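You operate a simulated robot arm through the tools that you are given. There is no shell and no other tool. Be economical: measure what you need, move in short steps, check, and stop when the job is done.

You run a simulated robot arm. Do the job below in one go: nothing can be reset, and whatever is moved stays where it is left.

JOB
Put the red box from the blue table on the green table. Put the orange box labelled "293" from the blue table on the black tray and the orange box that says "226" on the steel table. Put the blue box labelled "303" from the workbench on the shelving end of the workbench and the blue box that says "203" on the seat of the stool. Take the pulley from the battery bench and leave it on the steel table. Put the pink box marked "920" from the middle shelf of the steel rack on the lower shelf of the battery bench and the pink box that says "956" on the top of the drawer box. The order is free. Set down upright: orange box.

The check looks at the end state, three seconds after you hand in, the way a careful person would. Anything else that was tipped, shoved, dropped, spilled or broken makes it a failure.

ROBOT AND FRAMES
A 7-joint arm with a vacuum gripper on a trunk, on a base that drives. Base frame: it is fixed to the floor where the robot stands at the start and does not move with it; the origin is under the middle of the robot, x ahead of it, y to its left, z up. Lengths are in m, angles in degrees, forces in N, time in s.
With the tool pointing down near the work surface it reaches from about 0.1 to 0.6 m from the robot's upright axis, wherever it stands. Its first joint turns from -69.0 to 172.0 degrees. Places, roughly: black tray (24x17x3 cm) [0.7, 0, 0.9]; blue box [-5.5, 0, 0.75]; green table [0.7, 1.4, 0.9]; lower shelf of the battery bench [-1.1, -2.8, 0.3]; orange box [0.5, 0, 1]; pink box [0, -2.75, 1]; pulley (5x5x3 cm) [-0.6, -2.8, 0.9]; red box [0.5, 0, 1]; seat of the stool [-8.8, 3.6, 0.4]; shelving end of the workbench [-5.4, 0.9, 0.8]; steel table [-1, -0.8, 0.9]; top of the drawer box (15x19 cm) [-0.88, -2.92, 1.04]. Payload 1.06 kg.
Tool frame: the origin (TCP) lies in the middle of the cups' lips, and z points out of the cups. The gripper has 1 cup of 0.024 m across, covering 0.024 by 0.024 m (tool x, y); the bellows give 0.008 m. With the vacuum on, a cup seals on a smooth face that it is pressed against (1 to 4 N); it does not hold porous or soft things. The pull reaches 23 N.
Orientation is that of the tool frame in the base frame, as a unit quaternion [x, y, z, w]. With the cups facing straight down, the tool's x points along the base's -x, its y along +y and its z along -z.

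CONTROLS
- The arm moves only by the tool send_rows. Its argument "plan" is a list of rows, each an object of numbers (a shift or turn left out is 0, a gripper value left out holds the last): "x", "y", "z": the shift along the tool's x, y, z in units of 100 mm (1.0 is 100 mm); "wx", "wy", "wz": the turn, a rotation vector about the tool's x, y, z in units of 60 degrees (1.0 is 60 degrees). In form: [{"x": .., "y": .., "z": .., "wx": .., "wy": .., "wz": ..}, ...]. A call has 1 to 20 rows; each row is the pose to reach, as a shift and turn from the pose commanded when the call began, along the tool's axes at that moment. "vacuum" is the vacuum: 1 switches it on, 0 off, set as the call begins (left out, the last holds). A call with a number of a shift or a turn outside -1 to 1 is refused whole. Rows are played at 5 a second. More than 0.05 m and 8.6 degrees between two rows, or a gripper value outside its range, and nothing of the call is played. Where a pose cannot be reached the arm comes as near as it can. A force on the tool above 40 N (or 10 N above the force at the start of the call, whichever is more), or a blocked arm, ends the call early, and 0.2 s more pass. The pull builds up within a second once a cup has sealed. Time passes only in rows, and 0.2 s behind the last, so rows that repeat a pose give it time. The reply holds the time, the measured pose of the TCP, the force on the tool along the base axes and the pull of the vacuum, in the units named above and with some noise, with the torque about the TCP (base axes, N m) and any sound that the robot's microphone picked up.
- Cameras (640 x 400 px; columns grow to the right, rows downward): "scene" is now at [0.1526, -0.0075, 1.2947]; the picture's right is [-0.07, -1.00, 0.00], its down [-0.31, 0.02, -0.95] and it looks along [0.95, -0.07, -0.31] (base axes); focal length 219 px, centre (320, 200). "wrist" rides on the gripper at [0.078, 0.019, -0.096] in the tool frame; the picture's right is [-0.24, 0.97, 0.00], its down [-0.71, -0.17, -0.69] and it looks along [-0.67, -0.16, 0.73] (tool axes); focal length 243 px, centre (320, 200). There is no depth. A picture from a camera that has moved, and an enlarged one, comes with that camera's place and axes in the base frame and with its lens.
- capture(camera): a new picture of that camera. The clock stands still meanwhile.
- slide_trunk(by): slides the trunk up (or, below 0, down) by that many m; the arm and the scene camera ride with it, the base frame stays. It gives what a move gives, with no picture.
- roll_base(legs): drives the robot by 1 to 6 legs, each [ahead, left, turn to the left] in m, m and degrees, along the robot's own axes; the way and the turn of a leg run together, so that a leg with both is an arc; at most 1.5 m and 180 degrees a leg. The arm and the cameras ride along, it lands a little off, and it stops where it bumps. It gives what a move gives.
- aim_head(pan, tilt): turns the head with the scene camera to pan (to the left, within 80 degrees either way) and tilt (down, from -29 to 69), counted from straight ahead of the robot. It gives what a move gives.
- inspect(camera, box): a new picture of the part [left, top, right, bottom] of that camera's present view, enlarged. The clock stands still meanwhile.
- job_done(): hands the job in; it is judged then, once.

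Work in short steps. Places have to be worked out from the pictures, the camera data and where the tool is seen: move nearer, look again, correct. Check each grasp and each placing, and mend what went wrong. You have 483 turns and 228 pictures in all, those below and enlarged ones among them. Switch the vacuum off and draw the arm clear of the work before you hand the job in, unless the task says otherwise; then end with one line.

The tools are called after "Emit:" as a command line: name --argument value ..., lists and objects as JSON in quotes. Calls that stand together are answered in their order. send_rows: Moves the arm, as the interface text tells. Its arguments: {"type":"object","properties":{"plan":{"type":"array"},"vacuum":{"type":"number"}},"required":["plan"]} The other tools are called the same way: slide_trunk (by) slides the trunk up or down; roll_base (legs) drives the base; aim_head (pan, tilt) turns the head that bears the scene camera; capture (camera) takes a picture; inspect (camera, box) takes an enlarged picture of a part of a camera's view; job_done () hands the job in.

At the start:

```text
time: 0.0
position: [0.2756, 0.011, 1.2025]
orientation: [0.0, 1.0, 0.0, 0.0]
wrist_force: [0.2, 0.5, 0.2]
wrist_torque: [-0.01, 0.02, 0.01]
pull: 0.1
trunk travel left (down, up): [-0.425, 0.067]
robot x, y, heading: [-0.0004, 0.0017, -0.2]
head pan, tilt: [-4.0, 18.3]
```

scene: 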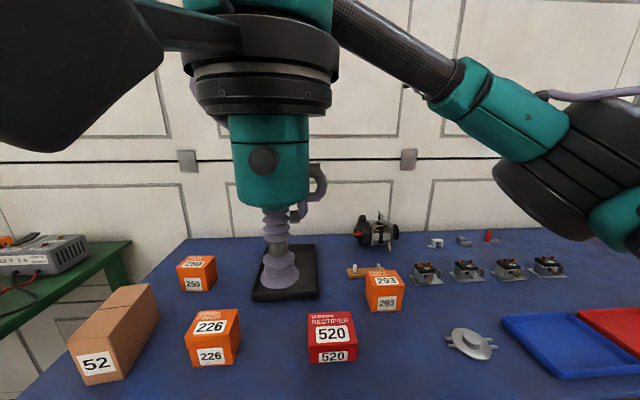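
wrist: 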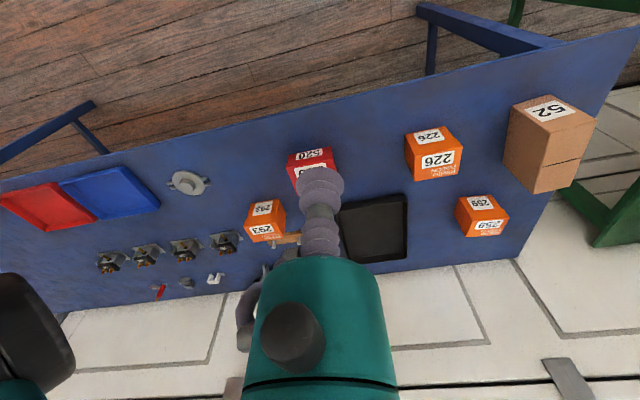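

I'll get an enlarged look at the boxes on the blue table from both cameras to triangulate them.

Emit:
inspect --camera "scene" --box '[160, 230, 420, 392]'

Emit:
inspect --camera "wrist" --box '[220, 110, 520, 298]'

```text
2.46 times, centred on (290, 311) of scene
camera zoom: at [0.1526, -0.0075, 1.2947], right [-0.07, -1.0, 0.0], down [-0.31, 0.02, -0.95], along [0.95, -0.07, -0.31], focal length 538 px, centre (394, -73)
```

zoom: 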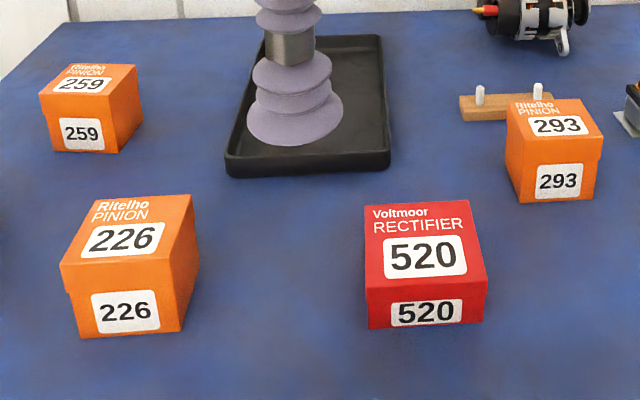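

```text
2.13 times, centred on (370, 204) of wrist
camera zoom: at [0.1983, 0.0294, 1.299], right [0.24, 0.97, 0.0], down [0.71, -0.17, 0.69], along [0.67, -0.16, -0.73], focal length 516 px, centre (214, 192)
```

zoom: 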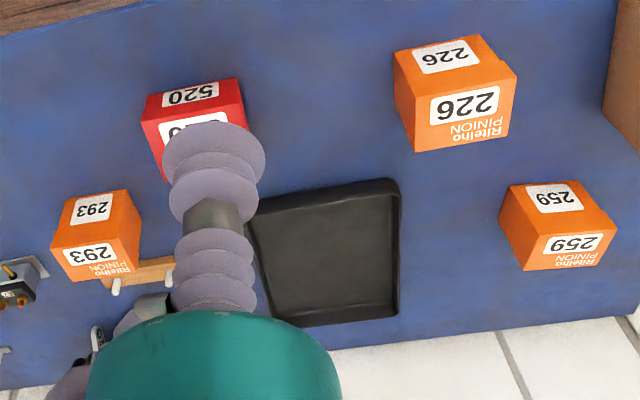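

293's top comes out near (0.595, -0.20, 0.94), 226 near (0.456, 0.156, 0.98) and red near (0.443, -0.05, 0.965). I want to know how far I can drive forward, so I look down at the table edge.

Emit:
aim_head --pan 0 --tilt 69

Emit:
capture --camera "scene"

```text
time: 1.2
position: [0.281, 0.0119, 1.1977]
orientation: [0.008, 1.0, -0.004, 0.008]
wrist_force: [38.6, 20.0, -72.5]
wrist_torque: [-3.43, -3.8, -2.94]
pull: 0.0
trunk travel left (down, up): [-0.425, 0.067]
robot x, y, heading: [-0.0016, 0.0, 0.1]
head pan, tilt: [0.0, 68.8]
```

```text
223 pictures are left
camera scene: at [0.1453, -0.0025, 1.2623], right [-0.02, -1.0, 0.0], down [-0.63, 0.01, -0.78], along [0.78, -0.01, -0.63], focal length 219 px, centre (320, 200)
```

scene: 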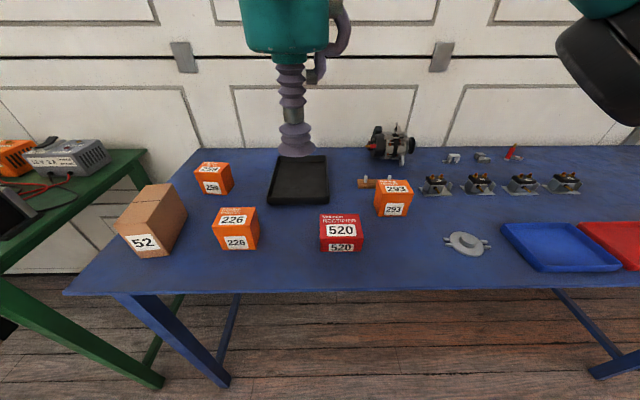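

The head pushed against the arm (a 72 N reading), so I tilt it back up to relieve that.

Emit:
aim_head --pan 0 --tilt 30

Emit:
capture --camera "scene"

```text
time: 2.2
position: [0.2756, 0.0115, 1.2033]
orientation: [-0.002, 1.0, 0.001, 0.0]
wrist_force: [-0.8, -0.4, 0.2]
wrist_torque: [0.01, 0.01, -0.02]
pull: 0.1
trunk travel left (down, up): [-0.425, 0.067]
robot x, y, heading: [-0.0005, -0.0012, 0.1]
head pan, tilt: [0.0, 30.0]
```

```text
222 pictures are left
camera scene: at [0.15, -0.001, 1.2759], right [0.0, -1.0, 0.0], down [-0.5, 0.0, -0.87], along [0.87, 0.0, -0.5], focal length 219 px, centre (320, 200)
```

scene: 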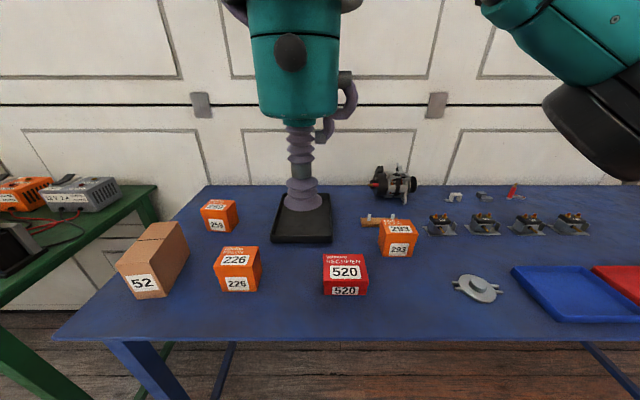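

Head is free again. The near edge of the table is at x≈0.35. I extend the arm 10 cm forward and shift the base a bit forward and to the right towards 293.

Emit:
send_rows --plan '[{"x": -0.33}, {"x": -0.66}, {"x": -1.0}]'

Emit:
roll_base --legs '[[0.06, -0.2, 0]]'

```text
time: 3.0
position: [0.376, 0.0102, 1.2031]
orientation: [0.001, 1.0, 0.0, 0.0]
wrist_force: [0.3, 0.5, 0.4]
wrist_torque: [-0.02, 0.03, 0.0]
pull: 0.0
trunk travel left (down, up): [-0.425, 0.067]
robot x, y, heading: [0.0015, -0.0008, 0.1]
head pan, tilt: [0.0, 30.0]
```

```text
time: 5.4
position: [0.4363, -0.1896, 1.2032]
orientation: [0.001, 1.0, 0.0, 0.0]
wrist_force: [0.1, -0.3, -0.2]
wrist_torque: [0.02, 0.0, 0.01]
pull: 0.1
trunk travel left (down, up): [-0.425, 0.067]
robot x, y, heading: [0.06, -0.204, 0.0]
head pan, tilt: [0.0, 30.0]
```

Base shift is fine. Arm goes 10 cm forward and 10 cm down, then I look with the wrist camera.

Emit:
send_rows --plan '[{"x": -0.33, "z": 0.3}, {"x": -0.66, "z": 0.6}, {"x": -1.0, "z": 1.0}]'

Emit:
capture --camera "wrist"

Emit:
capture --camera "scene"

```text
refused: row 3 steps farther than a row can; nothing moved
```

```text
221 pictures are left
camera wrist: at [0.3585, -0.1726, 1.2988], right [0.23, 0.97, 0.0], down [0.71, -0.17, 0.69], along [0.67, -0.16, -0.73], focal length 243 px, centre (320, 200)
```

wrist: 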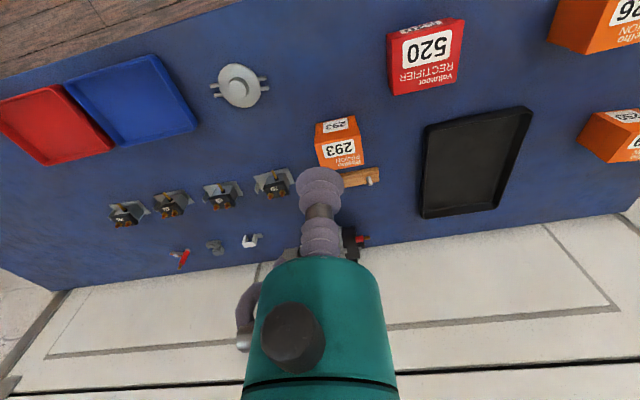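

```text
220 pictures are left
camera scene: at [0.2106, -0.2026, 1.2758], right [0.0, -1.0, 0.0], down [-0.5, 0.0, -0.87], along [0.87, 0.0, -0.5], focal length 219 px, centre (320, 200)
```

scene: 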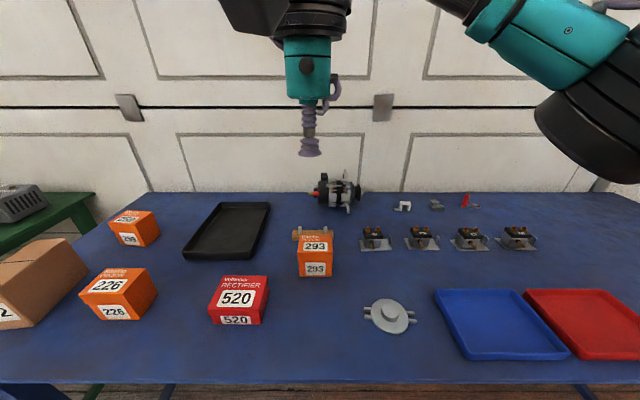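

Better triangulation: 293's top centre at about (0.564, -0.190, 0.967). Moving towards above it.

Emit:
send_rows --plan '[{"x": -0.33, "z": 0.3}, {"x": -0.66, "z": 0.65}, {"x": -1.0, "z": 1.0}]'

Emit:
send_rows --plan '[{"x": -0.27, "z": 0.2}, {"x": -0.27, "z": 0.6}, {"x": -0.27, "z": 0.8}]'

Emit:
capture --camera "wrist"

Emit:
capture --camera "scene"

```text
time: 6.2
position: [0.5356, -0.1899, 1.1027]
orientation: [-0.001, 1.0, 0.001, 0.0]
wrist_force: [-0.1, -0.3, -1.0]
wrist_torque: [0.03, 0.0, 0.02]
pull: 0.0
trunk travel left (down, up): [-0.425, 0.067]
robot x, y, heading: [0.0599, -0.1973, 0.1]
head pan, tilt: [0.0, 30.0]
```

```text
time: 7.0
position: [0.5629, -0.1895, 1.0232]
orientation: [0.0, 1.0, 0.0, 0.0]
wrist_force: [0.4, -0.6, 0.3]
wrist_torque: [0.0, -0.03, 0.0]
pull: 0.0
trunk travel left (down, up): [-0.425, 0.067]
robot x, y, heading: [0.0588, -0.2007, -0.2]
head pan, tilt: [0.0, 30.0]
```

```text
219 pictures are left
camera wrist: at [0.4856, -0.1721, 1.1184], right [0.23, 0.97, 0.0], down [0.71, -0.17, 0.69], along [0.67, -0.16, -0.73], focal length 243 px, centre (320, 200)
```

wrist: 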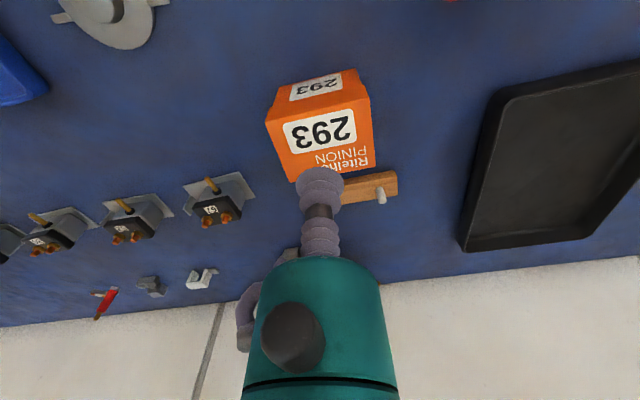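

```text
218 pictures are left
camera scene: at [0.2106, -0.2023, 1.2758], right [0.0, -1.0, 0.0], down [-0.5, 0.0, -0.87], along [0.87, 0.0, -0.5], focal length 219 px, centre (320, 200)
```

scene: 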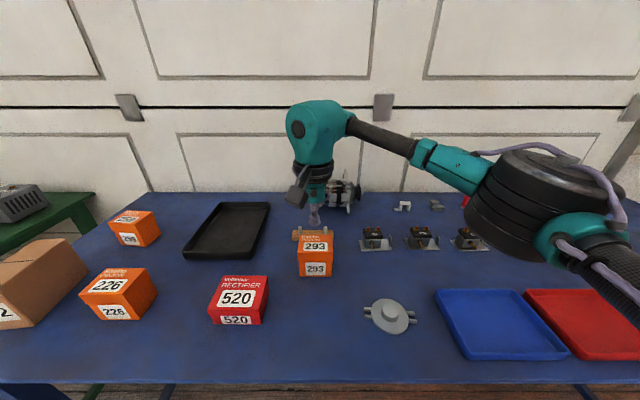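

Cup is almost over the box; top centre by the wrist view is (0.571, -0.191). I shift 7 mm and descend with vacuum on to just above 0.97.

Emit:
send_rows --plan '[{"x": -0.07, "z": 0.2}, {"x": -0.07, "z": 0.4}, {"x": -0.07, "z": 0.48}, {"x": -0.07, "z": 0.53}]' --vacuum 1

Emit:
capture --camera "wrist"

```text
time: 8.0
position: [0.5682, -0.1906, 0.971]
orientation: [0.0, 1.0, -0.001, 0.001]
wrist_force: [-0.7, -1.0, -0.5]
wrist_torque: [0.02, 0.01, -0.01]
pull: 0.1
trunk travel left (down, up): [-0.425, 0.067]
robot x, y, heading: [0.0607, -0.2013, 0.1]
head pan, tilt: [0.0, 30.0]
```

```text
217 pictures are left
camera wrist: at [0.4923, -0.1721, 1.0657], right [0.24, 0.97, 0.0], down [0.71, -0.17, 0.69], along [0.67, -0.16, -0.73], focal length 243 px, centre (320, 200)
```

wrist: 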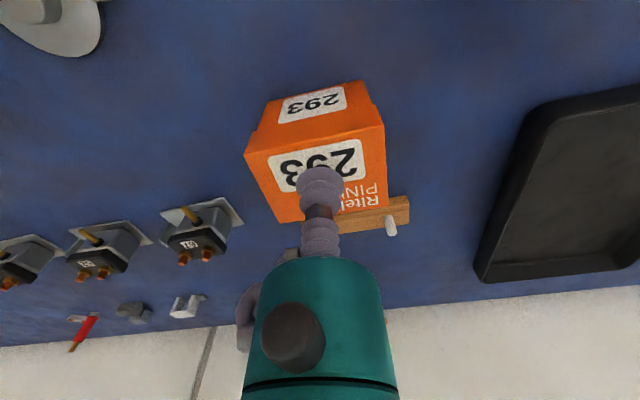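

Cup tip is nearly centred on the top face. I continue down in small steps.

Emit:
send_rows --plan '[{"z": 0.03}, {"z": 0.06}, {"z": 0.09}, {"z": 0.09}]'

```text
time: 9.0
position: [0.5699, -0.1912, 0.9611]
orientation: [0.0, 1.0, 0.0, 0.0]
wrist_force: [0.5, 0.3, 0.2]
wrist_torque: [-0.01, -0.01, 0.02]
pull: 0.1
trunk travel left (down, up): [-0.425, 0.067]
robot x, y, heading: [0.0612, -0.2016, -0.0]
head pan, tilt: [0.0, 30.0]
```

Emit:
send_rows --plan '[{"z": 0.03}, {"z": 0.06}, {"z": 0.09}, {"z": 0.09}]'

```text
time: 10.0
position: [0.569, -0.1893, 0.9539]
orientation: [0.0, 1.0, 0.001, 0.001]
wrist_force: [4.2, 0.8, 17.7]
wrist_torque: [0.01, -0.02, 0.01]
pull: 22.9
trunk travel left (down, up): [-0.425, 0.067]
robot x, y, heading: [0.0618, -0.2033, 0.2]
head pan, tilt: [0.0, 30.0]
```

Sealed with a full 22.9 N pull; box top is near 0.958. I lift 8 cm.

Emit:
send_rows --plan '[{"z": -0.1}, {"z": -0.3}, {"z": -0.6}, {"z": -0.9}, {"z": -0.9}]'

Emit:
capture --camera "wrist"

Emit:
capture --camera "scene"

```text
time: 11.2
position: [0.5697, -0.1904, 1.0417]
orientation: [0.0, 1.0, 0.0, 0.0]
wrist_force: [-0.6, 0.1, -2.2]
wrist_torque: [-0.01, 0.1, 0.01]
pull: 23.0
trunk travel left (down, up): [-0.425, 0.067]
robot x, y, heading: [0.0616, -0.2019, 0.1]
head pan, tilt: [0.0, 30.0]
```

```text
216 pictures are left
camera wrist: at [0.492, -0.1717, 1.1381], right [0.23, 0.97, 0.0], down [0.71, -0.17, 0.69], along [0.67, -0.16, -0.73], focal length 243 px, centre (320, 200)
```

wrist: 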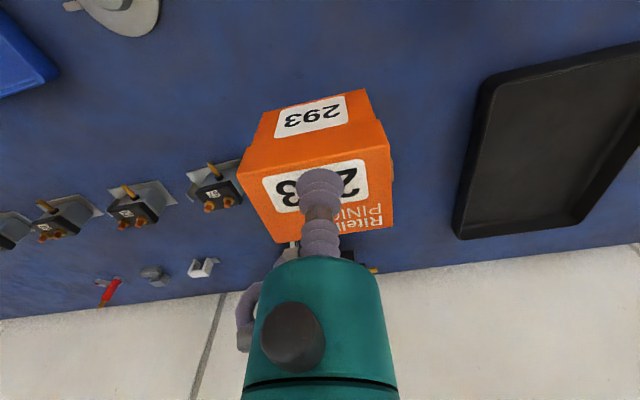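

```text
215 pictures are left
camera scene: at [0.2107, -0.2023, 1.2758], right [0.0, -1.0, 0.0], down [-0.5, 0.0, -0.87], along [0.87, 0.0, -0.5], focal length 219 px, centre (320, 200)
```

scene: 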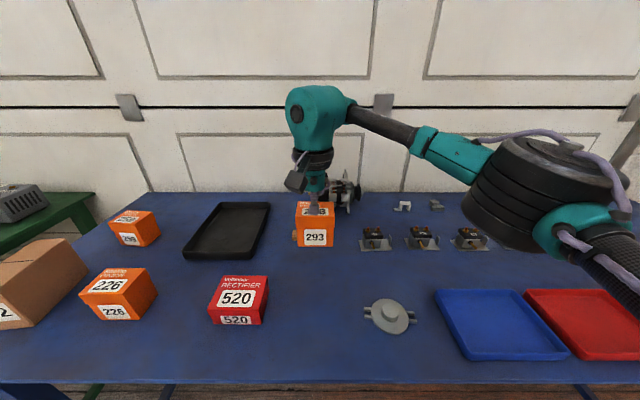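

Box 293 hangs straight, ~2.2 N. The tray spans roughly x 0.556–0.795, y −0.05–0.098, so I shift the base left 0.21 m and extend the arm 7 cm.

Emit:
roll_base --legs '[[0, 0.213, 0]]'

Emit:
send_rows --plan '[{"x": -0.25}, {"x": -0.5}, {"x": -0.75}, {"x": -0.75}]'

Emit:
capture --camera "wrist"

Emit:
capture --camera "scene"

```text
time: 13.8
position: [0.5695, 0.0265, 1.0425]
orientation: [0.002, 1.0, 0.001, 0.001]
wrist_force: [0.5, 1.0, -1.8]
wrist_torque: [0.03, 0.01, 0.03]
pull: 23.9
trunk travel left (down, up): [-0.425, 0.067]
robot x, y, heading: [0.064, 0.0149, -0.1]
head pan, tilt: [0.0, 30.0]
```

```text
time: 14.8
position: [0.6448, 0.0255, 1.0402]
orientation: [0.0, 1.0, 0.0, 0.001]
wrist_force: [0.2, 0.1, -1.8]
wrist_torque: [0.03, 0.05, -0.02]
pull: 21.9
trunk travel left (down, up): [-0.425, 0.067]
robot x, y, heading: [0.0598, 0.0151, -0.2]
head pan, tilt: [0.0, 30.0]
```

```text
214 pictures are left
camera wrist: at [0.5676, 0.0443, 1.1365], right [0.24, 0.97, 0.0], down [0.71, -0.17, 0.69], along [0.67, -0.16, -0.73], focal length 243 px, centre (320, 200)
```

wrist: 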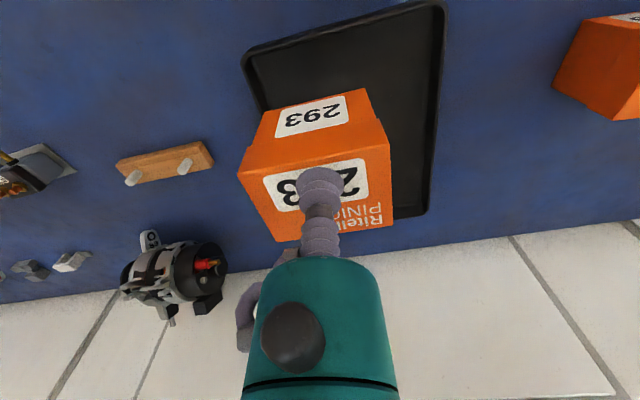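

```text
213 pictures are left
camera scene: at [0.2108, 0.0142, 1.2758], right [0.0, -1.0, 0.0], down [-0.5, 0.0, -0.87], along [0.87, 0.0, -0.5], focal length 219 px, centre (320, 200)
```

scene: 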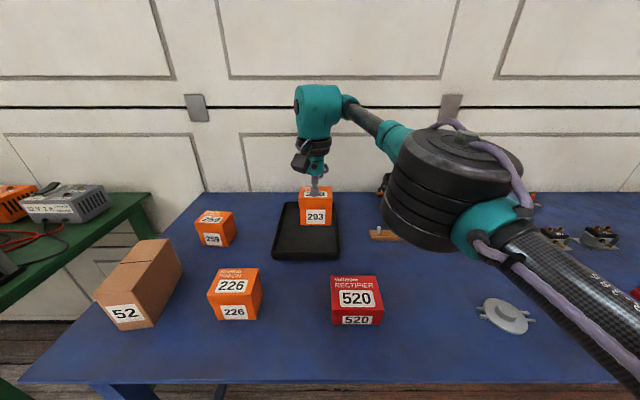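

The tray is about x 0.60–0.81, y −0.02–0.12 from the wrist view, so I move 4 cm further and 2 cm left.

Emit:
send_rows --plan '[{"x": -0.2, "y": 0.1}, {"x": -0.4, "y": 0.2}, {"x": -0.4, "y": 0.2}]'

```text
time: 15.6
position: [0.6453, 0.0326, 1.0362]
orientation: [0.001, 1.0, 0.0, 0.0]
wrist_force: [0.5, 0.5, -2.0]
wrist_torque: [-0.03, 0.02, 0.0]
pull: 22.9
out of reach, approached as far as the arm can: row 1, 2, 3
trunk travel left (down, up): [-0.425, 0.067]
robot x, y, heading: [0.0592, 0.0136, -0.3]
head pan, tilt: [0.0, 30.0]
```

Arm is at its limit, so I drive the base forward 4 cm.

Emit:
roll_base --legs '[[0.045, 0.013, 0]]'

Emit:
capture --camera "wrist"

```text
time: 16.5
position: [0.691, 0.0461, 1.0357]
orientation: [0.001, 1.0, 0.0, 0.0]
wrist_force: [-0.2, 1.1, -1.6]
wrist_torque: [-0.05, 0.04, 0.0]
pull: 22.8
trunk travel left (down, up): [-0.425, 0.067]
robot x, y, heading: [0.1044, 0.0294, -0.1]
head pan, tilt: [0.0, 30.0]
```

```text
212 pictures are left
camera wrist: at [0.6139, 0.0652, 1.1313], right [0.24, 0.97, 0.0], down [0.71, -0.17, 0.69], along [0.67, -0.16, -0.73], focal length 243 px, centre (320, 200)
```

wrist: 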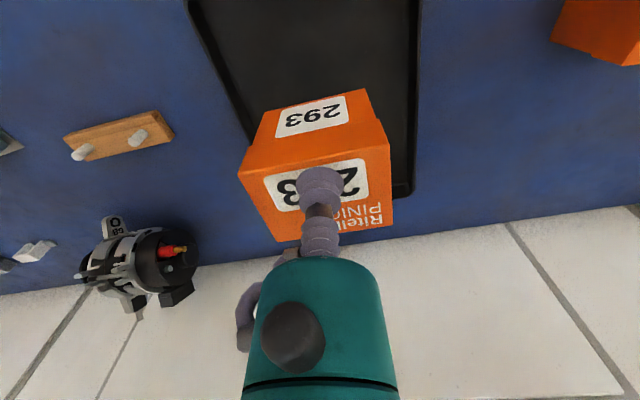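

Box sits over the tray interior. I descend 5.5 cm first.

Emit:
send_rows --plan '[{"z": 0.2}, {"z": 0.4}, {"z": 0.55}, {"z": 0.55}]'

Emit:
capture --camera "wrist"

Emit:
capture --camera "scene"

```text
time: 17.5
position: [0.6904, 0.0466, 0.9792]
orientation: [0.001, 1.0, 0.0, 0.001]
wrist_force: [0.1, 0.9, -2.0]
wrist_torque: [0.0, 0.0, 0.06]
pull: 22.8
trunk travel left (down, up): [-0.425, 0.067]
robot x, y, heading: [0.1049, 0.0279, -0.0]
head pan, tilt: [0.0, 30.0]
```

```text
211 pictures are left
camera wrist: at [0.613, 0.0646, 1.0759], right [0.24, 0.97, 0.0], down [0.71, -0.17, 0.69], along [0.67, -0.16, -0.73], focal length 243 px, centre (320, 200)
```

wrist: 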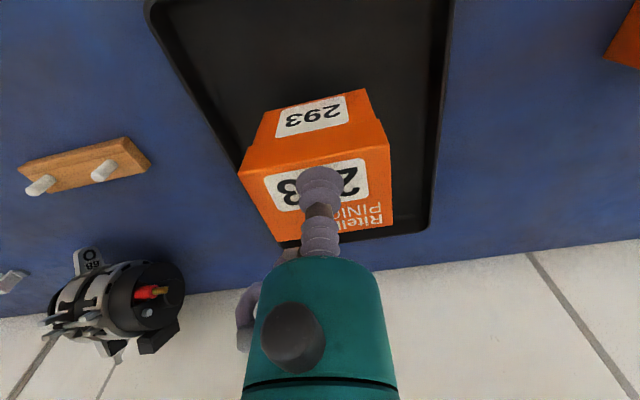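

```text
210 pictures are left
camera scene: at [0.2552, 0.0275, 1.2758], right [0.0, -1.0, 0.0], down [-0.5, 0.0, -0.87], along [0.87, 0.0, -0.5], focal length 219 px, centre (320, 200)
```

scene: 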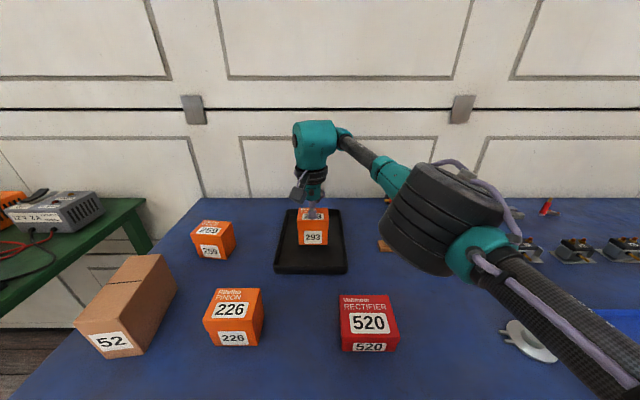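

Box is well inside the tray. Lowering the last centimetres slowly.

Emit:
send_rows --plan '[{"z": 0.03}, {"z": 0.06}, {"z": 0.09}, {"z": 0.12}, {"z": 0.12}]'

```text
time: 18.7
position: [0.6901, 0.0464, 0.9694]
orientation: [0.001, 1.0, 0.0, 0.001]
wrist_force: [0.4, -0.8, -2.4]
wrist_torque: [0.03, 0.01, -0.01]
pull: 22.7
trunk travel left (down, up): [-0.425, 0.067]
robot x, y, heading: [0.1041, 0.0326, -0.1]
head pan, tilt: [0.0, 30.0]
```

Emit:
send_rows --plan '[{"z": 0.02}, {"z": 0.04}, {"z": 0.06}, {"z": 0.06}]'

```text
time: 19.7
position: [0.6905, 0.0467, 0.9621]
orientation: [0.001, 1.0, 0.002, 0.0]
wrist_force: [0.5, -0.3, -2.1]
wrist_torque: [0.0, 0.04, 0.0]
pull: 23.2
trunk travel left (down, up): [-0.425, 0.067]
robot x, y, heading: [0.1061, 0.0306, -0.1]
head pan, tilt: [0.0, 30.0]
```

Emit:
send_rows --plan '[{"z": 0.02}, {"z": 0.04}, {"z": 0.04}]'

```text
time: 20.5
position: [0.6891, 0.0468, 0.9602]
orientation: [0.001, 1.0, 0.001, 0.001]
wrist_force: [-0.1, 0.8, 1.8]
wrist_torque: [-0.02, 0.03, 0.0]
pull: 22.8
trunk travel left (down, up): [-0.425, 0.067]
robot x, y, heading: [0.1034, 0.0256, -0.2]
head pan, tilt: [0.0, 30.0]
```

Now it rests on the tray (force turned to +1.8 N). Release and give it time, then rise.

Emit:
send_rows --plan '[{"z": 0}, {"z": 0}, {"z": 0}, {"z": 0}, {"z": -0.1}, {"z": -0.4}, {"z": -0.8}]' --vacuum 0

Emit:
capture --camera "wrist"

```text
time: 22.1
position: [0.6888, 0.0463, 1.0404]
orientation: [0.002, 1.0, 0.0, 0.002]
wrist_force: [0.0, 0.5, 0.7]
wrist_torque: [0.0, 0.04, 0.0]
pull: 0.1
trunk travel left (down, up): [-0.425, 0.067]
robot x, y, heading: [0.1044, 0.0308, 0.1]
head pan, tilt: [0.0, 30.0]
```

```text
209 pictures are left
camera wrist: at [0.6118, 0.0656, 1.1355], right [0.24, 0.97, 0.0], down [0.71, -0.17, 0.69], along [0.67, -0.16, -0.73], focal length 243 px, centre (320, 200)
```

wrist: 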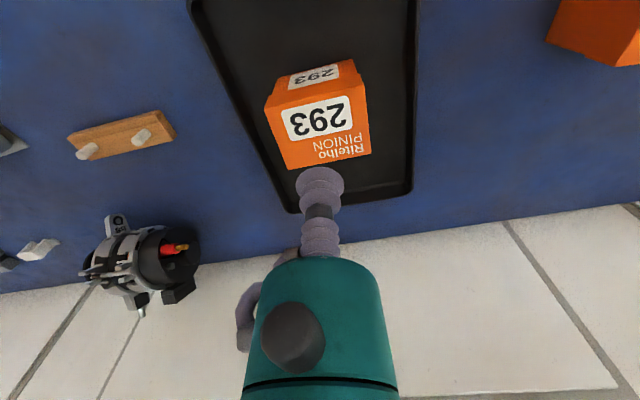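

293 stands upright in the tray. Next the red box, at about (0.46, -0.05): I draw the arm back and shift the base.

Emit:
send_rows --plan '[{"x": 0.33, "z": -0.1}, {"x": 0.66, "z": -0.2}, {"x": 1.0, "z": -0.2}]'

Emit:
roll_base --legs '[[-0.09, -0.095, 0]]'

Emit:
capture --camera "wrist"

Emit:
capture --camera "scene"

```text
time: 22.9
position: [0.5898, 0.0479, 1.0575]
orientation: [0.002, 1.0, 0.0, 0.001]
wrist_force: [-0.7, -0.5, 0.0]
wrist_torque: [-0.01, 0.02, 0.01]
pull: 0.0
trunk travel left (down, up): [-0.425, 0.067]
robot x, y, heading: [0.1096, 0.0343, 0.0]
head pan, tilt: [0.0, 30.0]
```

```text
time: 24.4
position: [0.5, -0.0475, 1.059]
orientation: [0.0, 1.0, 0.001, 0.001]
wrist_force: [-0.9, -0.1, -0.3]
wrist_torque: [0.02, 0.0, 0.0]
pull: 0.1
trunk travel left (down, up): [-0.425, 0.067]
robot x, y, heading: [0.0132, -0.0636, -0.1]
head pan, tilt: [0.0, 30.0]
```

```text
208 pictures are left
camera wrist: at [0.4225, -0.0288, 1.1543], right [0.24, 0.97, 0.0], down [0.71, -0.17, 0.69], along [0.67, -0.16, -0.73], focal length 243 px, centre (320, 200)
```

wrist: 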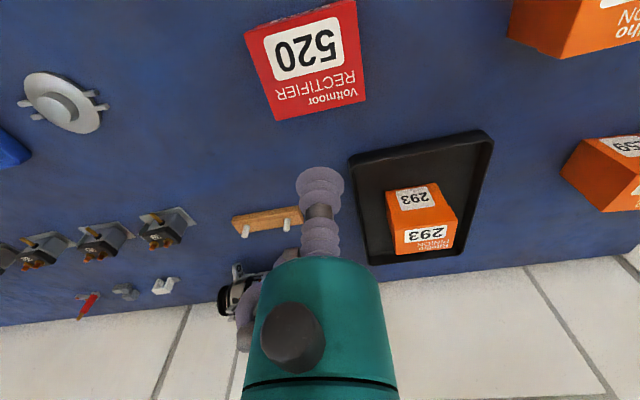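

```text
207 pictures are left
camera scene: at [0.1648, -0.0677, 1.2759], right [0.0, -1.0, 0.0], down [-0.5, 0.0, -0.87], along [0.87, 0.0, -0.5], focal length 219 px, centre (320, 200)
```

scene: 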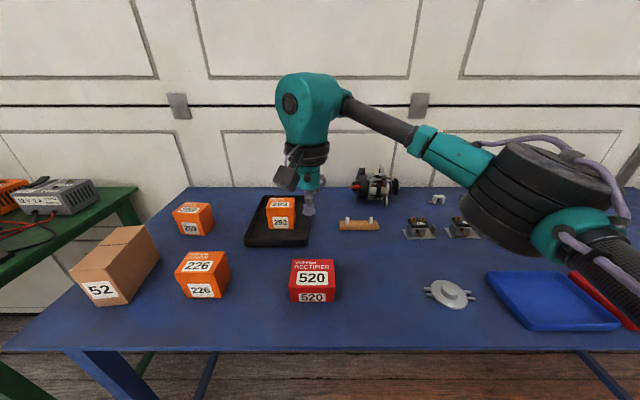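

Red top centre from wrist view is about (0.468, -0.048). I move back 3 cm and descend to ~0.985, vacuum on.

Emit:
send_rows --plan '[{"x": 0.32, "z": 0.2}, {"x": 0.32, "z": 0.5}, {"x": 0.32, "z": 0.75}]' --vacuum 1

Emit:
capture --camera "wrist"

```text
time: 25.2
position: [0.4683, -0.0449, 0.9825]
orientation: [0.001, 1.0, 0.001, 0.001]
wrist_force: [0.1, -0.1, -0.5]
wrist_torque: [0.01, -0.01, -0.02]
pull: 0.0
trunk travel left (down, up): [-0.425, 0.067]
robot x, y, heading: [0.0167, -0.0672, 0.1]
head pan, tilt: [0.0, 30.0]
```

```text
206 pictures are left
camera wrist: at [0.3908, -0.0265, 1.0782], right [0.24, 0.97, 0.0], down [0.71, -0.17, 0.69], along [0.67, -0.16, -0.73], focal length 243 px, centre (320, 200)
```

wrist: 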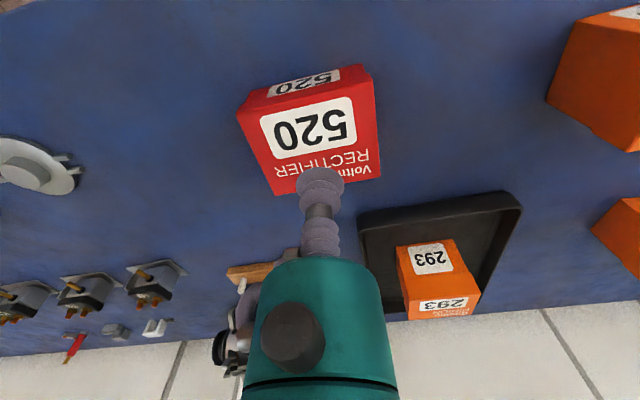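

Centred to within a few mm. Descending slowly.

Emit:
send_rows --plan '[{"z": 0.06}, {"z": 0.12}, {"z": 0.17}, {"z": 0.19}, {"z": 0.19}]'

```text
time: 26.4
position: [0.4681, -0.0471, 0.9637]
orientation: [0.001, 1.0, 0.0, 0.001]
wrist_force: [0.3, 0.5, 0.5]
wrist_torque: [0.01, -0.01, 0.0]
pull: 0.0
trunk travel left (down, up): [-0.425, 0.067]
robot x, y, heading: [0.0186, -0.0678, 0.1]
head pan, tilt: [0.0, 30.0]
```

Emit:
send_rows --plan '[{"z": 0.02}, {"z": 0.04}, {"z": 0.06}, {"z": 0.06}]'

```text
time: 27.4
position: [0.4687, -0.0472, 0.958]
orientation: [0.001, 1.0, 0.0, 0.0]
wrist_force: [0.1, -0.3, -0.3]
wrist_torque: [0.01, -0.01, 0.01]
pull: 0.1
trunk travel left (down, up): [-0.425, 0.067]
robot x, y, heading: [0.0174, -0.0634, -0.1]
head pan, tilt: [0.0, 30.0]
```

Emit:
send_rows --plan '[{"z": 0.02}, {"z": 0.04}, {"z": 0.06}, {"z": 0.06}]'

```text
time: 28.4
position: [0.4681, -0.0458, 0.9522]
orientation: [0.001, 1.0, 0.001, 0.001]
wrist_force: [-0.1, 0.5, 0.5]
wrist_torque: [0.03, -0.01, -0.03]
pull: 0.0
trunk travel left (down, up): [-0.425, 0.067]
robot x, y, heading: [0.0164, -0.0663, -0.1]
head pan, tilt: [0.0, 30.0]
```

Emit:
send_rows --plan '[{"z": 0.03}, {"z": 0.06}, {"z": 0.06}]'

Emit:
capture --camera "wrist"

```text
time: 29.2
position: [0.4676, -0.0467, 0.9453]
orientation: [0.001, 1.0, 0.0, 0.001]
wrist_force: [0.5, -0.5, 0.2]
wrist_torque: [0.0, 0.01, 0.0]
pull: 0.0
trunk travel left (down, up): [-0.425, 0.067]
robot x, y, heading: [0.0166, -0.0642, 0.1]
head pan, tilt: [0.0, 30.0]
```

```text
205 pictures are left
camera wrist: at [0.3906, -0.0282, 1.0421], right [0.24, 0.97, 0.0], down [0.71, -0.17, 0.69], along [0.67, -0.16, -0.73], focal length 243 px, centre (320, 200)
```

wrist: 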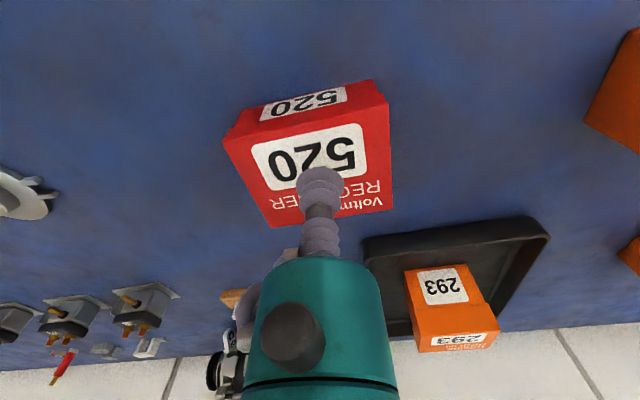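

Almost touching; I go on in 2 mm steps.

Emit:
send_rows --plan '[{"z": 0.02}, {"z": 0.04}, {"z": 0.05}, {"z": 0.05}]'

```text
time: 30.2
position: [0.4684, -0.0463, 0.9414]
orientation: [0.001, 1.0, 0.0, 0.001]
wrist_force: [0.0, 0.6, -0.1]
wrist_torque: [0.0, 0.0, 0.01]
pull: 0.1
trunk travel left (down, up): [-0.425, 0.067]
robot x, y, heading: [0.0148, -0.0679, -0.2]
head pan, tilt: [0.0, 30.0]
```

Emit:
send_rows --plan '[{"z": 0.02}, {"z": 0.04}, {"z": 0.06}, {"z": 0.06}]'

```text
time: 31.2
position: [0.4681, -0.0486, 0.9359]
orientation: [0.001, 1.0, 0.0, 0.0]
wrist_force: [0.1, -0.2, 0.3]
wrist_torque: [-0.02, -0.02, -0.02]
pull: 0.0
trunk travel left (down, up): [-0.425, 0.067]
robot x, y, heading: [0.0128, -0.066, -0.1]
head pan, tilt: [0.0, 30.0]
```

Emit:
send_rows --plan '[{"z": 0.02}, {"z": 0.04}, {"z": 0.06}, {"z": 0.06}]'

Emit:
capture --camera "wrist"

```text
time: 32.2
position: [0.467, -0.0463, 0.9306]
orientation: [0.001, 1.0, 0.001, 0.001]
wrist_force: [-0.6, 0.0, -1.2]
wrist_torque: [-0.02, 0.01, 0.02]
pull: 0.2
trunk travel left (down, up): [-0.425, 0.067]
robot x, y, heading: [0.0125, -0.0648, -0.1]
head pan, tilt: [0.0, 30.0]
```

```text
204 pictures are left
camera wrist: at [0.391, -0.0286, 1.026], right [0.24, 0.97, 0.0], down [0.71, -0.17, 0.69], along [0.67, -0.16, -0.73], focal length 243 px, centre (320, 200)
```

wrist: 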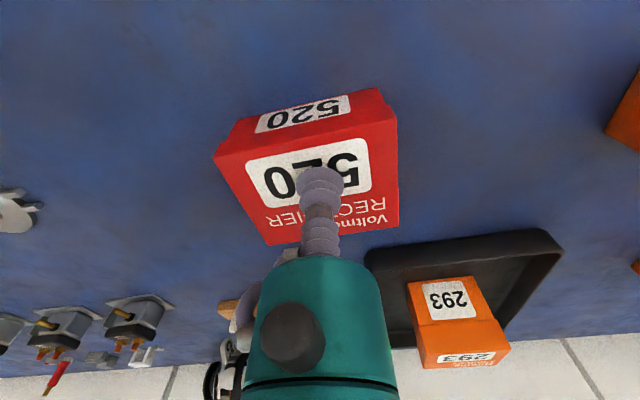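

Still no contact, so the red box must be lower than the orange one; continue.

Emit:
send_rows --plan '[{"z": 0.02}, {"z": 0.04}, {"z": 0.06}, {"z": 0.06}]'

```text
time: 33.2
position: [0.4685, -0.0466, 0.9241]
orientation: [0.001, 1.0, 0.001, 0.002]
wrist_force: [0.1, -2.1, 10.2]
wrist_torque: [-0.05, 0.0, 0.03]
pull: 22.1
trunk travel left (down, up): [-0.425, 0.067]
robot x, y, heading: [0.0145, -0.0686, -0.2]
head pan, tilt: [0.0, 30.0]
```

Sealed at 0.924. I lift 10 cm, twice.

Emit:
send_rows --plan '[{"z": -0.1}, {"z": -0.4}, {"z": -0.7}, {"z": -1.0}]'

Emit:
send_rows --plan '[{"z": -0.3, "x": 0.2}, {"z": -0.6, "x": 0.5}, {"z": -0.8, "x": 0.9}]'

Emit:
aim_head --pan 50 --tilt 20

Emit:
capture --camera "scene"

Emit:
capture --camera "wrist"

```text
time: 34.2
position: [0.4687, -0.0469, 1.0218]
orientation: [0.001, 1.0, 0.0, 0.001]
wrist_force: [-0.6, -0.7, -0.8]
wrist_torque: [0.03, 0.0, -0.01]
pull: 22.8
trunk travel left (down, up): [-0.425, 0.067]
robot x, y, heading: [0.0142, -0.0666, 0.1]
head pan, tilt: [0.0, 30.0]
```

```text
time: 35.0
position: [0.3774, -0.0482, 1.1044]
orientation: [0.001, 1.0, 0.001, 0.001]
wrist_force: [-1.1, -0.8, -1.9]
wrist_torque: [0.03, 0.07, -0.01]
pull: 23.1
trunk travel left (down, up): [-0.425, 0.067]
robot x, y, heading: [0.0124, -0.0661, -0.3]
head pan, tilt: [0.0, 30.0]
```

```text
time: 36.1
position: [0.378, -0.048, 1.1034]
orientation: [0.0, 1.0, 0.001, 0.001]
wrist_force: [0.2, 0.9, -1.7]
wrist_torque: [0.03, 0.03, 0.04]
pull: 23.2
trunk travel left (down, up): [-0.425, 0.067]
robot x, y, heading: [0.0166, -0.0657, -0.2]
head pan, tilt: [50.0, 20.0]
```

```text
203 pictures are left
camera scene: at [0.1347, 0.004, 1.2919], right [0.77, -0.64, 0.0], down [-0.22, -0.26, -0.94], along [0.61, 0.72, -0.34], focal length 219 px, centre (320, 200)
```

scene: 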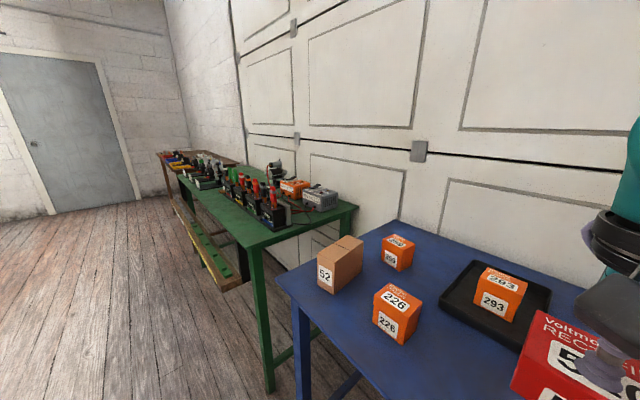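

```text
202 pictures are left
camera wrist: at [0.3003, -0.0292, 1.1998], right [0.24, 0.97, 0.0], down [0.71, -0.17, 0.69], along [0.67, -0.16, -0.73], focal length 243 px, centre (320, 200)
```

wrist: 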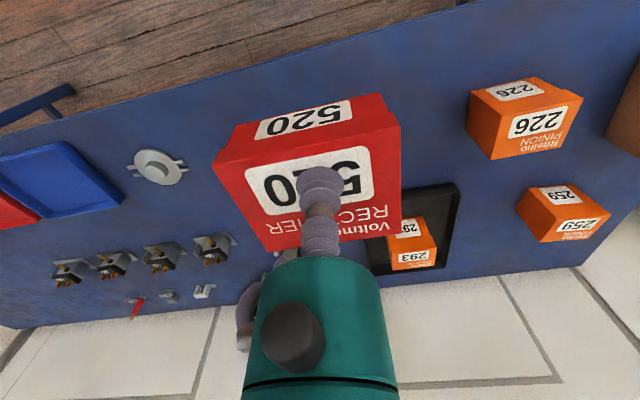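

Red is held. The green table spans about x 0.41–0.9, y from 0.63 on, with stuff on it. I drive left along it and look for a free spot.

Emit:
roll_base --legs '[[-0.06, 0, 0], [0, 0.85, 0]]'

Emit:
aim_head --pan 20 --tilt 25

Emit:
capture --camera "scene"

Emit:
capture --camera "wrist"

```text
time: 44.5
position: [0.3199, 0.7907, 1.1046]
orientation: [0.005, 1.0, 0.0, 0.001]
wrist_force: [-0.9, 0.1, -2.3]
wrist_torque: [-0.04, 0.0, 0.0]
pull: 22.7
trunk travel left (down, up): [-0.425, 0.067]
robot x, y, heading: [-0.04, 0.7748, -0.5]
head pan, tilt: [50.0, 20.0]
```

```text
time: 45.4
position: [0.3203, 0.7906, 1.105]
orientation: [0.005, 1.0, 0.0, 0.001]
wrist_force: [0.2, 0.0, -1.9]
wrist_torque: [0.0, 0.04, -0.02]
pull: 23.3
trunk travel left (down, up): [-0.425, 0.067]
robot x, y, heading: [-0.0399, 0.774, -0.3]
head pan, tilt: [20.0, 25.0]
```

```text
201 pictures are left
camera scene: at [0.1046, 0.8038, 1.2838], right [0.34, -0.94, 0.0], down [-0.4, -0.14, -0.91], along [0.85, 0.3, -0.42], focal length 219 px, centre (320, 200)
```

scene: 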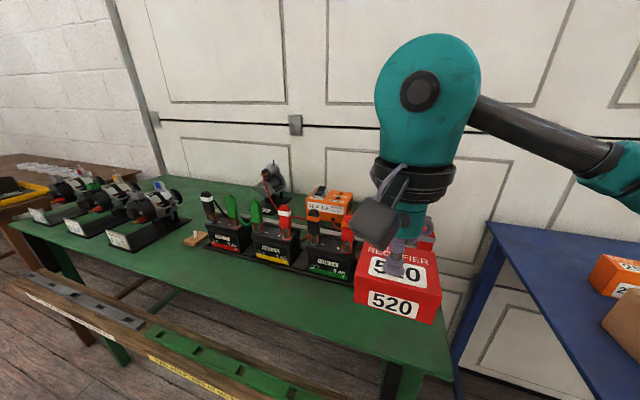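

```text
200 pictures are left
camera wrist: at [0.2434, 0.8093, 1.1999], right [0.24, 0.97, 0.0], down [0.71, -0.18, 0.69], along [0.67, -0.17, -0.73], focal length 243 px, centre (320, 200)
```

wrist: 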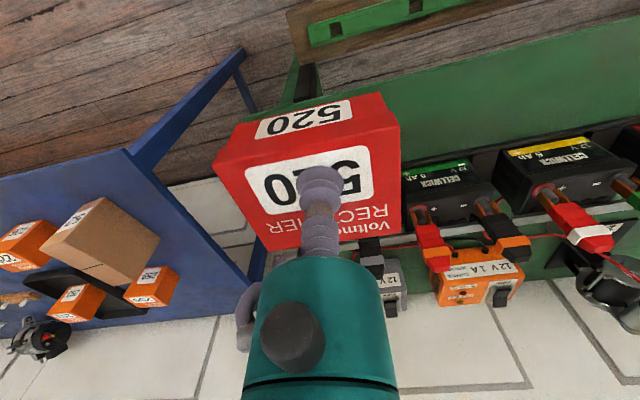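

The front strip of the green table near (0.45, 0.765) looks free. I move 10 cm forward at height and look again.

Emit:
send_rows --plan '[{"x": -0.33, "y": -0.05}, {"x": -0.66, "y": -0.15}, {"x": -1.0, "y": -0.25}]'

Emit:
capture --camera "wrist"

Emit:
capture --camera "scene"

```text
time: 46.2
position: [0.4221, 0.7668, 1.1049]
orientation: [0.004, 1.0, 0.001, 0.0]
wrist_force: [0.4, -0.5, -1.0]
wrist_torque: [-0.03, -0.01, 0.02]
pull: 23.1
trunk travel left (down, up): [-0.425, 0.067]
robot x, y, heading: [-0.0416, 0.7764, -0.4]
head pan, tilt: [20.0, 25.0]
```

```text
199 pictures are left
camera wrist: at [0.3435, 0.7853, 1.2009], right [0.24, 0.97, 0.0], down [0.71, -0.18, 0.69], along [0.67, -0.17, -0.73], focal length 243 px, centre (320, 200)
```

wrist: 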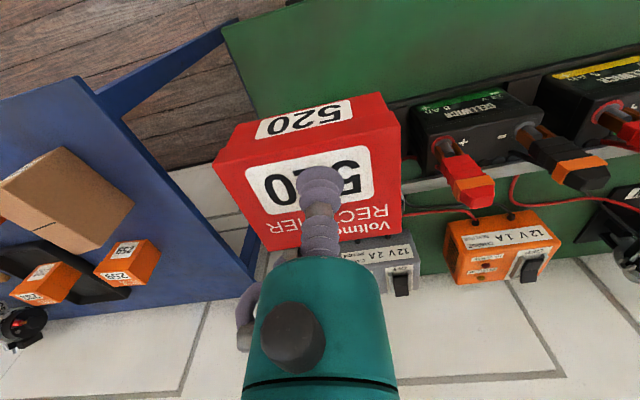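

```text
198 pictures are left
camera scene: at [0.1049, 0.8037, 1.2837], right [0.33, -0.94, 0.0], down [-0.4, -0.14, -0.91], along [0.85, 0.3, -0.42], focal length 219 px, centre (320, 200)
```

scene: 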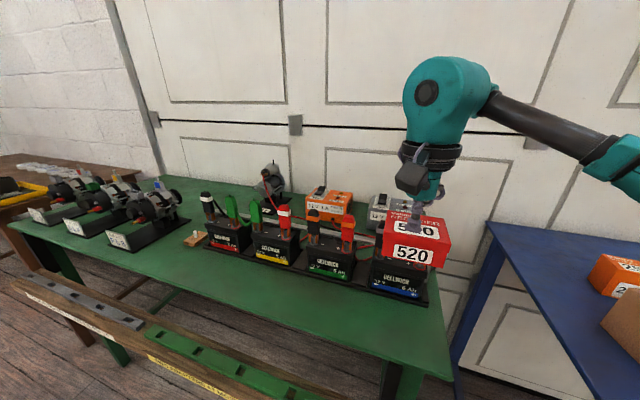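

There's a fourth battery right behind; batteries' tray front is at x≈0.46 and the table edge at x≈0.345, so the 7 cm deep box fits at x≈0.40, y≈0.80. I shift and go down 10 cm.

Emit:
send_rows --plan '[{"x": 0.2, "y": 0.33}, {"x": 0.2, "y": 0.33, "z": 0.4}, {"x": 0.2, "y": 0.33, "z": 0.8}, {"x": 0.2, "y": 0.33, "z": 1.0}]'

Emit:
capture --camera "wrist"

Emit:
capture --camera "scene"

```text
time: 47.2
position: [0.4008, 0.7974, 1.0022]
orientation: [0.003, 1.0, 0.001, 0.001]
wrist_force: [0.9, 0.7, -1.1]
wrist_torque: [0.01, -0.01, -0.02]
pull: 22.8
trunk travel left (down, up): [-0.425, 0.067]
robot x, y, heading: [-0.0436, 0.7757, -0.2]
head pan, tilt: [20.0, 25.0]
```

```text
197 pictures are left
camera wrist: at [0.3234, 0.8162, 1.0991], right [0.24, 0.97, 0.0], down [0.71, -0.18, 0.69], along [0.67, -0.17, -0.73], focal length 243 px, centre (320, 200)
```

wrist: 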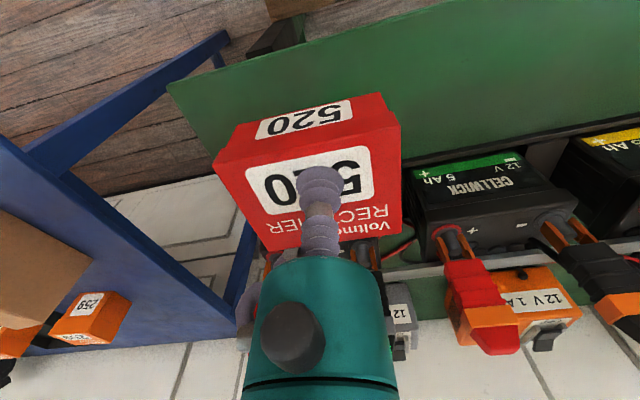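

```text
196 pictures are left
camera scene: at [0.1047, 0.8037, 1.2838], right [0.33, -0.94, 0.0], down [-0.4, -0.14, -0.91], along [0.85, 0.3, -0.42], focal length 219 px, centre (320, 200)
```

scene: 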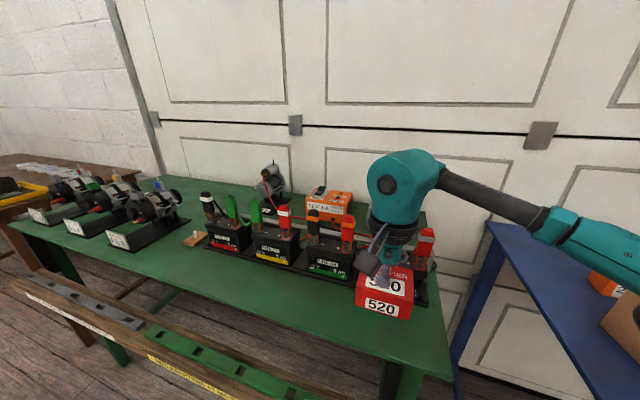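

Clearances look good. I descend to 0.95, then softly.

Emit:
send_rows --plan '[{"z": 0.2}, {"z": 0.4}, {"z": 0.53}, {"z": 0.58}, {"z": 0.6}]'

Emit:
capture --camera "scene"

```text
time: 48.4
position: [0.4017, 0.7967, 0.9428]
orientation: [0.005, 1.0, 0.001, 0.001]
wrist_force: [0.0, 0.0, -1.7]
wrist_torque: [0.02, 0.02, -0.03]
pull: 22.9
trunk travel left (down, up): [-0.425, 0.067]
robot x, y, heading: [-0.0393, 0.7755, -0.5]
head pan, tilt: [20.0, 25.0]
```

```text
195 pictures are left
camera scene: at [0.1047, 0.8037, 1.2838], right [0.33, -0.94, 0.0], down [-0.4, -0.14, -0.91], along [0.85, 0.3, -0.42], focal length 219 px, centre (320, 200)
```

scene: 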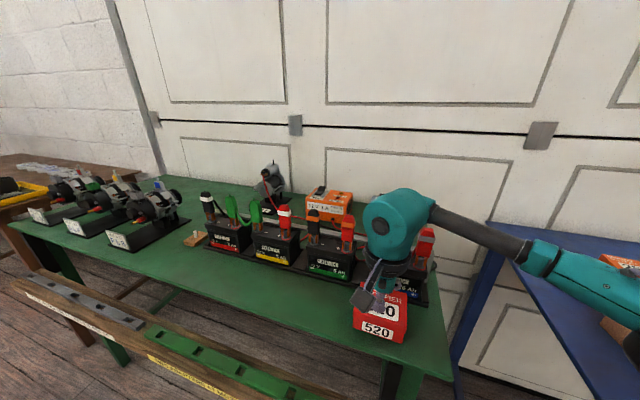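

The forearm comes near the brown box on the blue table in this view; I check that first.

Emit:
aim_head --pan -20 --tilt 25

Emit:
capture --camera "scene"

```text
time: 49.5
position: [0.4002, 0.7974, 0.9447]
orientation: [0.005, 1.0, 0.001, 0.0]
wrist_force: [0.1, 1.5, -1.8]
wrist_torque: [0.0, 0.03, -0.03]
pull: 22.7
trunk travel left (down, up): [-0.425, 0.067]
robot x, y, heading: [-0.0437, 0.775, -0.3]
head pan, tilt: [-20.0, 25.0]
```

```text
194 pictures are left
camera scene: at [0.1042, 0.7408, 1.2838], right [-0.35, -0.94, 0.0], down [-0.4, 0.15, -0.91], along [0.85, -0.32, -0.42], focal length 219 px, centre (320, 200)
```

scene: 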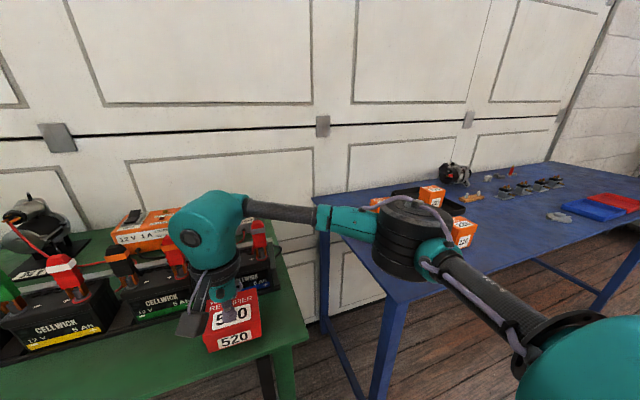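

The elbow is close to brown box 52. For safety I raise 3 cm and shift the base 9 cm left along the free strip.

Emit:
send_rows --plan '[{"z": -0.15}, {"z": -0.3}]'

Emit:
roll_base --legs '[[0, 0.1, 0]]'

Emit:
capture --camera "scene"

Emit:
capture --camera "wrist"

```text
time: 50.1
position: [0.3998, 0.7974, 0.9744]
orientation: [0.005, 1.0, 0.0, 0.001]
wrist_force: [-0.4, -0.3, -0.7]
wrist_torque: [0.04, 0.04, -0.01]
pull: 22.8
trunk travel left (down, up): [-0.425, 0.067]
robot x, y, heading: [-0.0426, 0.7747, -0.5]
head pan, tilt: [-20.0, 25.0]
```

```text
time: 51.6
position: [0.4004, 0.8942, 0.9737]
orientation: [0.004, 1.0, 0.001, 0.001]
wrist_force: [-0.1, 1.0, -1.4]
wrist_torque: [0.0, 0.03, -0.04]
pull: 22.5
trunk travel left (down, up): [-0.425, 0.067]
robot x, y, heading: [-0.0431, 0.8688, -0.4]
head pan, tilt: [-20.0, 25.0]
```

```text
193 pictures are left
camera scene: at [0.1049, 0.8373, 1.2838], right [-0.35, -0.94, 0.0], down [-0.4, 0.15, -0.91], along [0.85, -0.32, -0.42], focal length 219 px, centre (320, 200)
```

scene: 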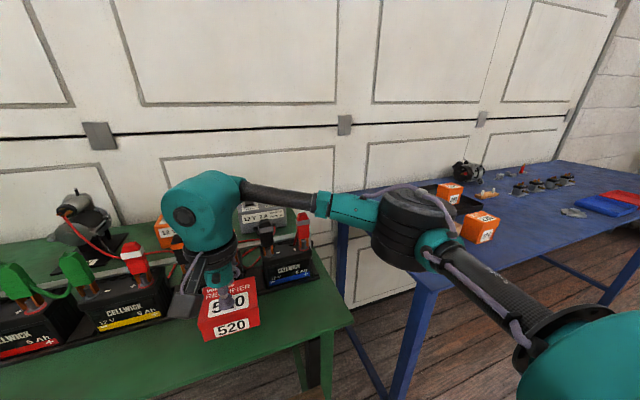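

```text
192 pictures are left
camera wrist: at [0.3242, 0.913, 1.07], right [0.24, 0.97, 0.0], down [0.71, -0.18, 0.69], along [0.67, -0.17, -0.73], focal length 243 px, centre (320, 200)
```

wrist: 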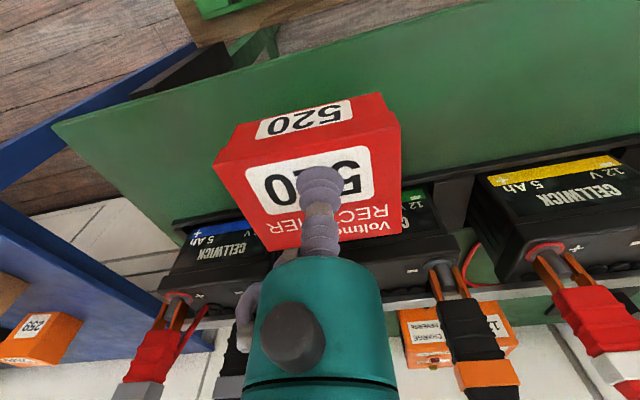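

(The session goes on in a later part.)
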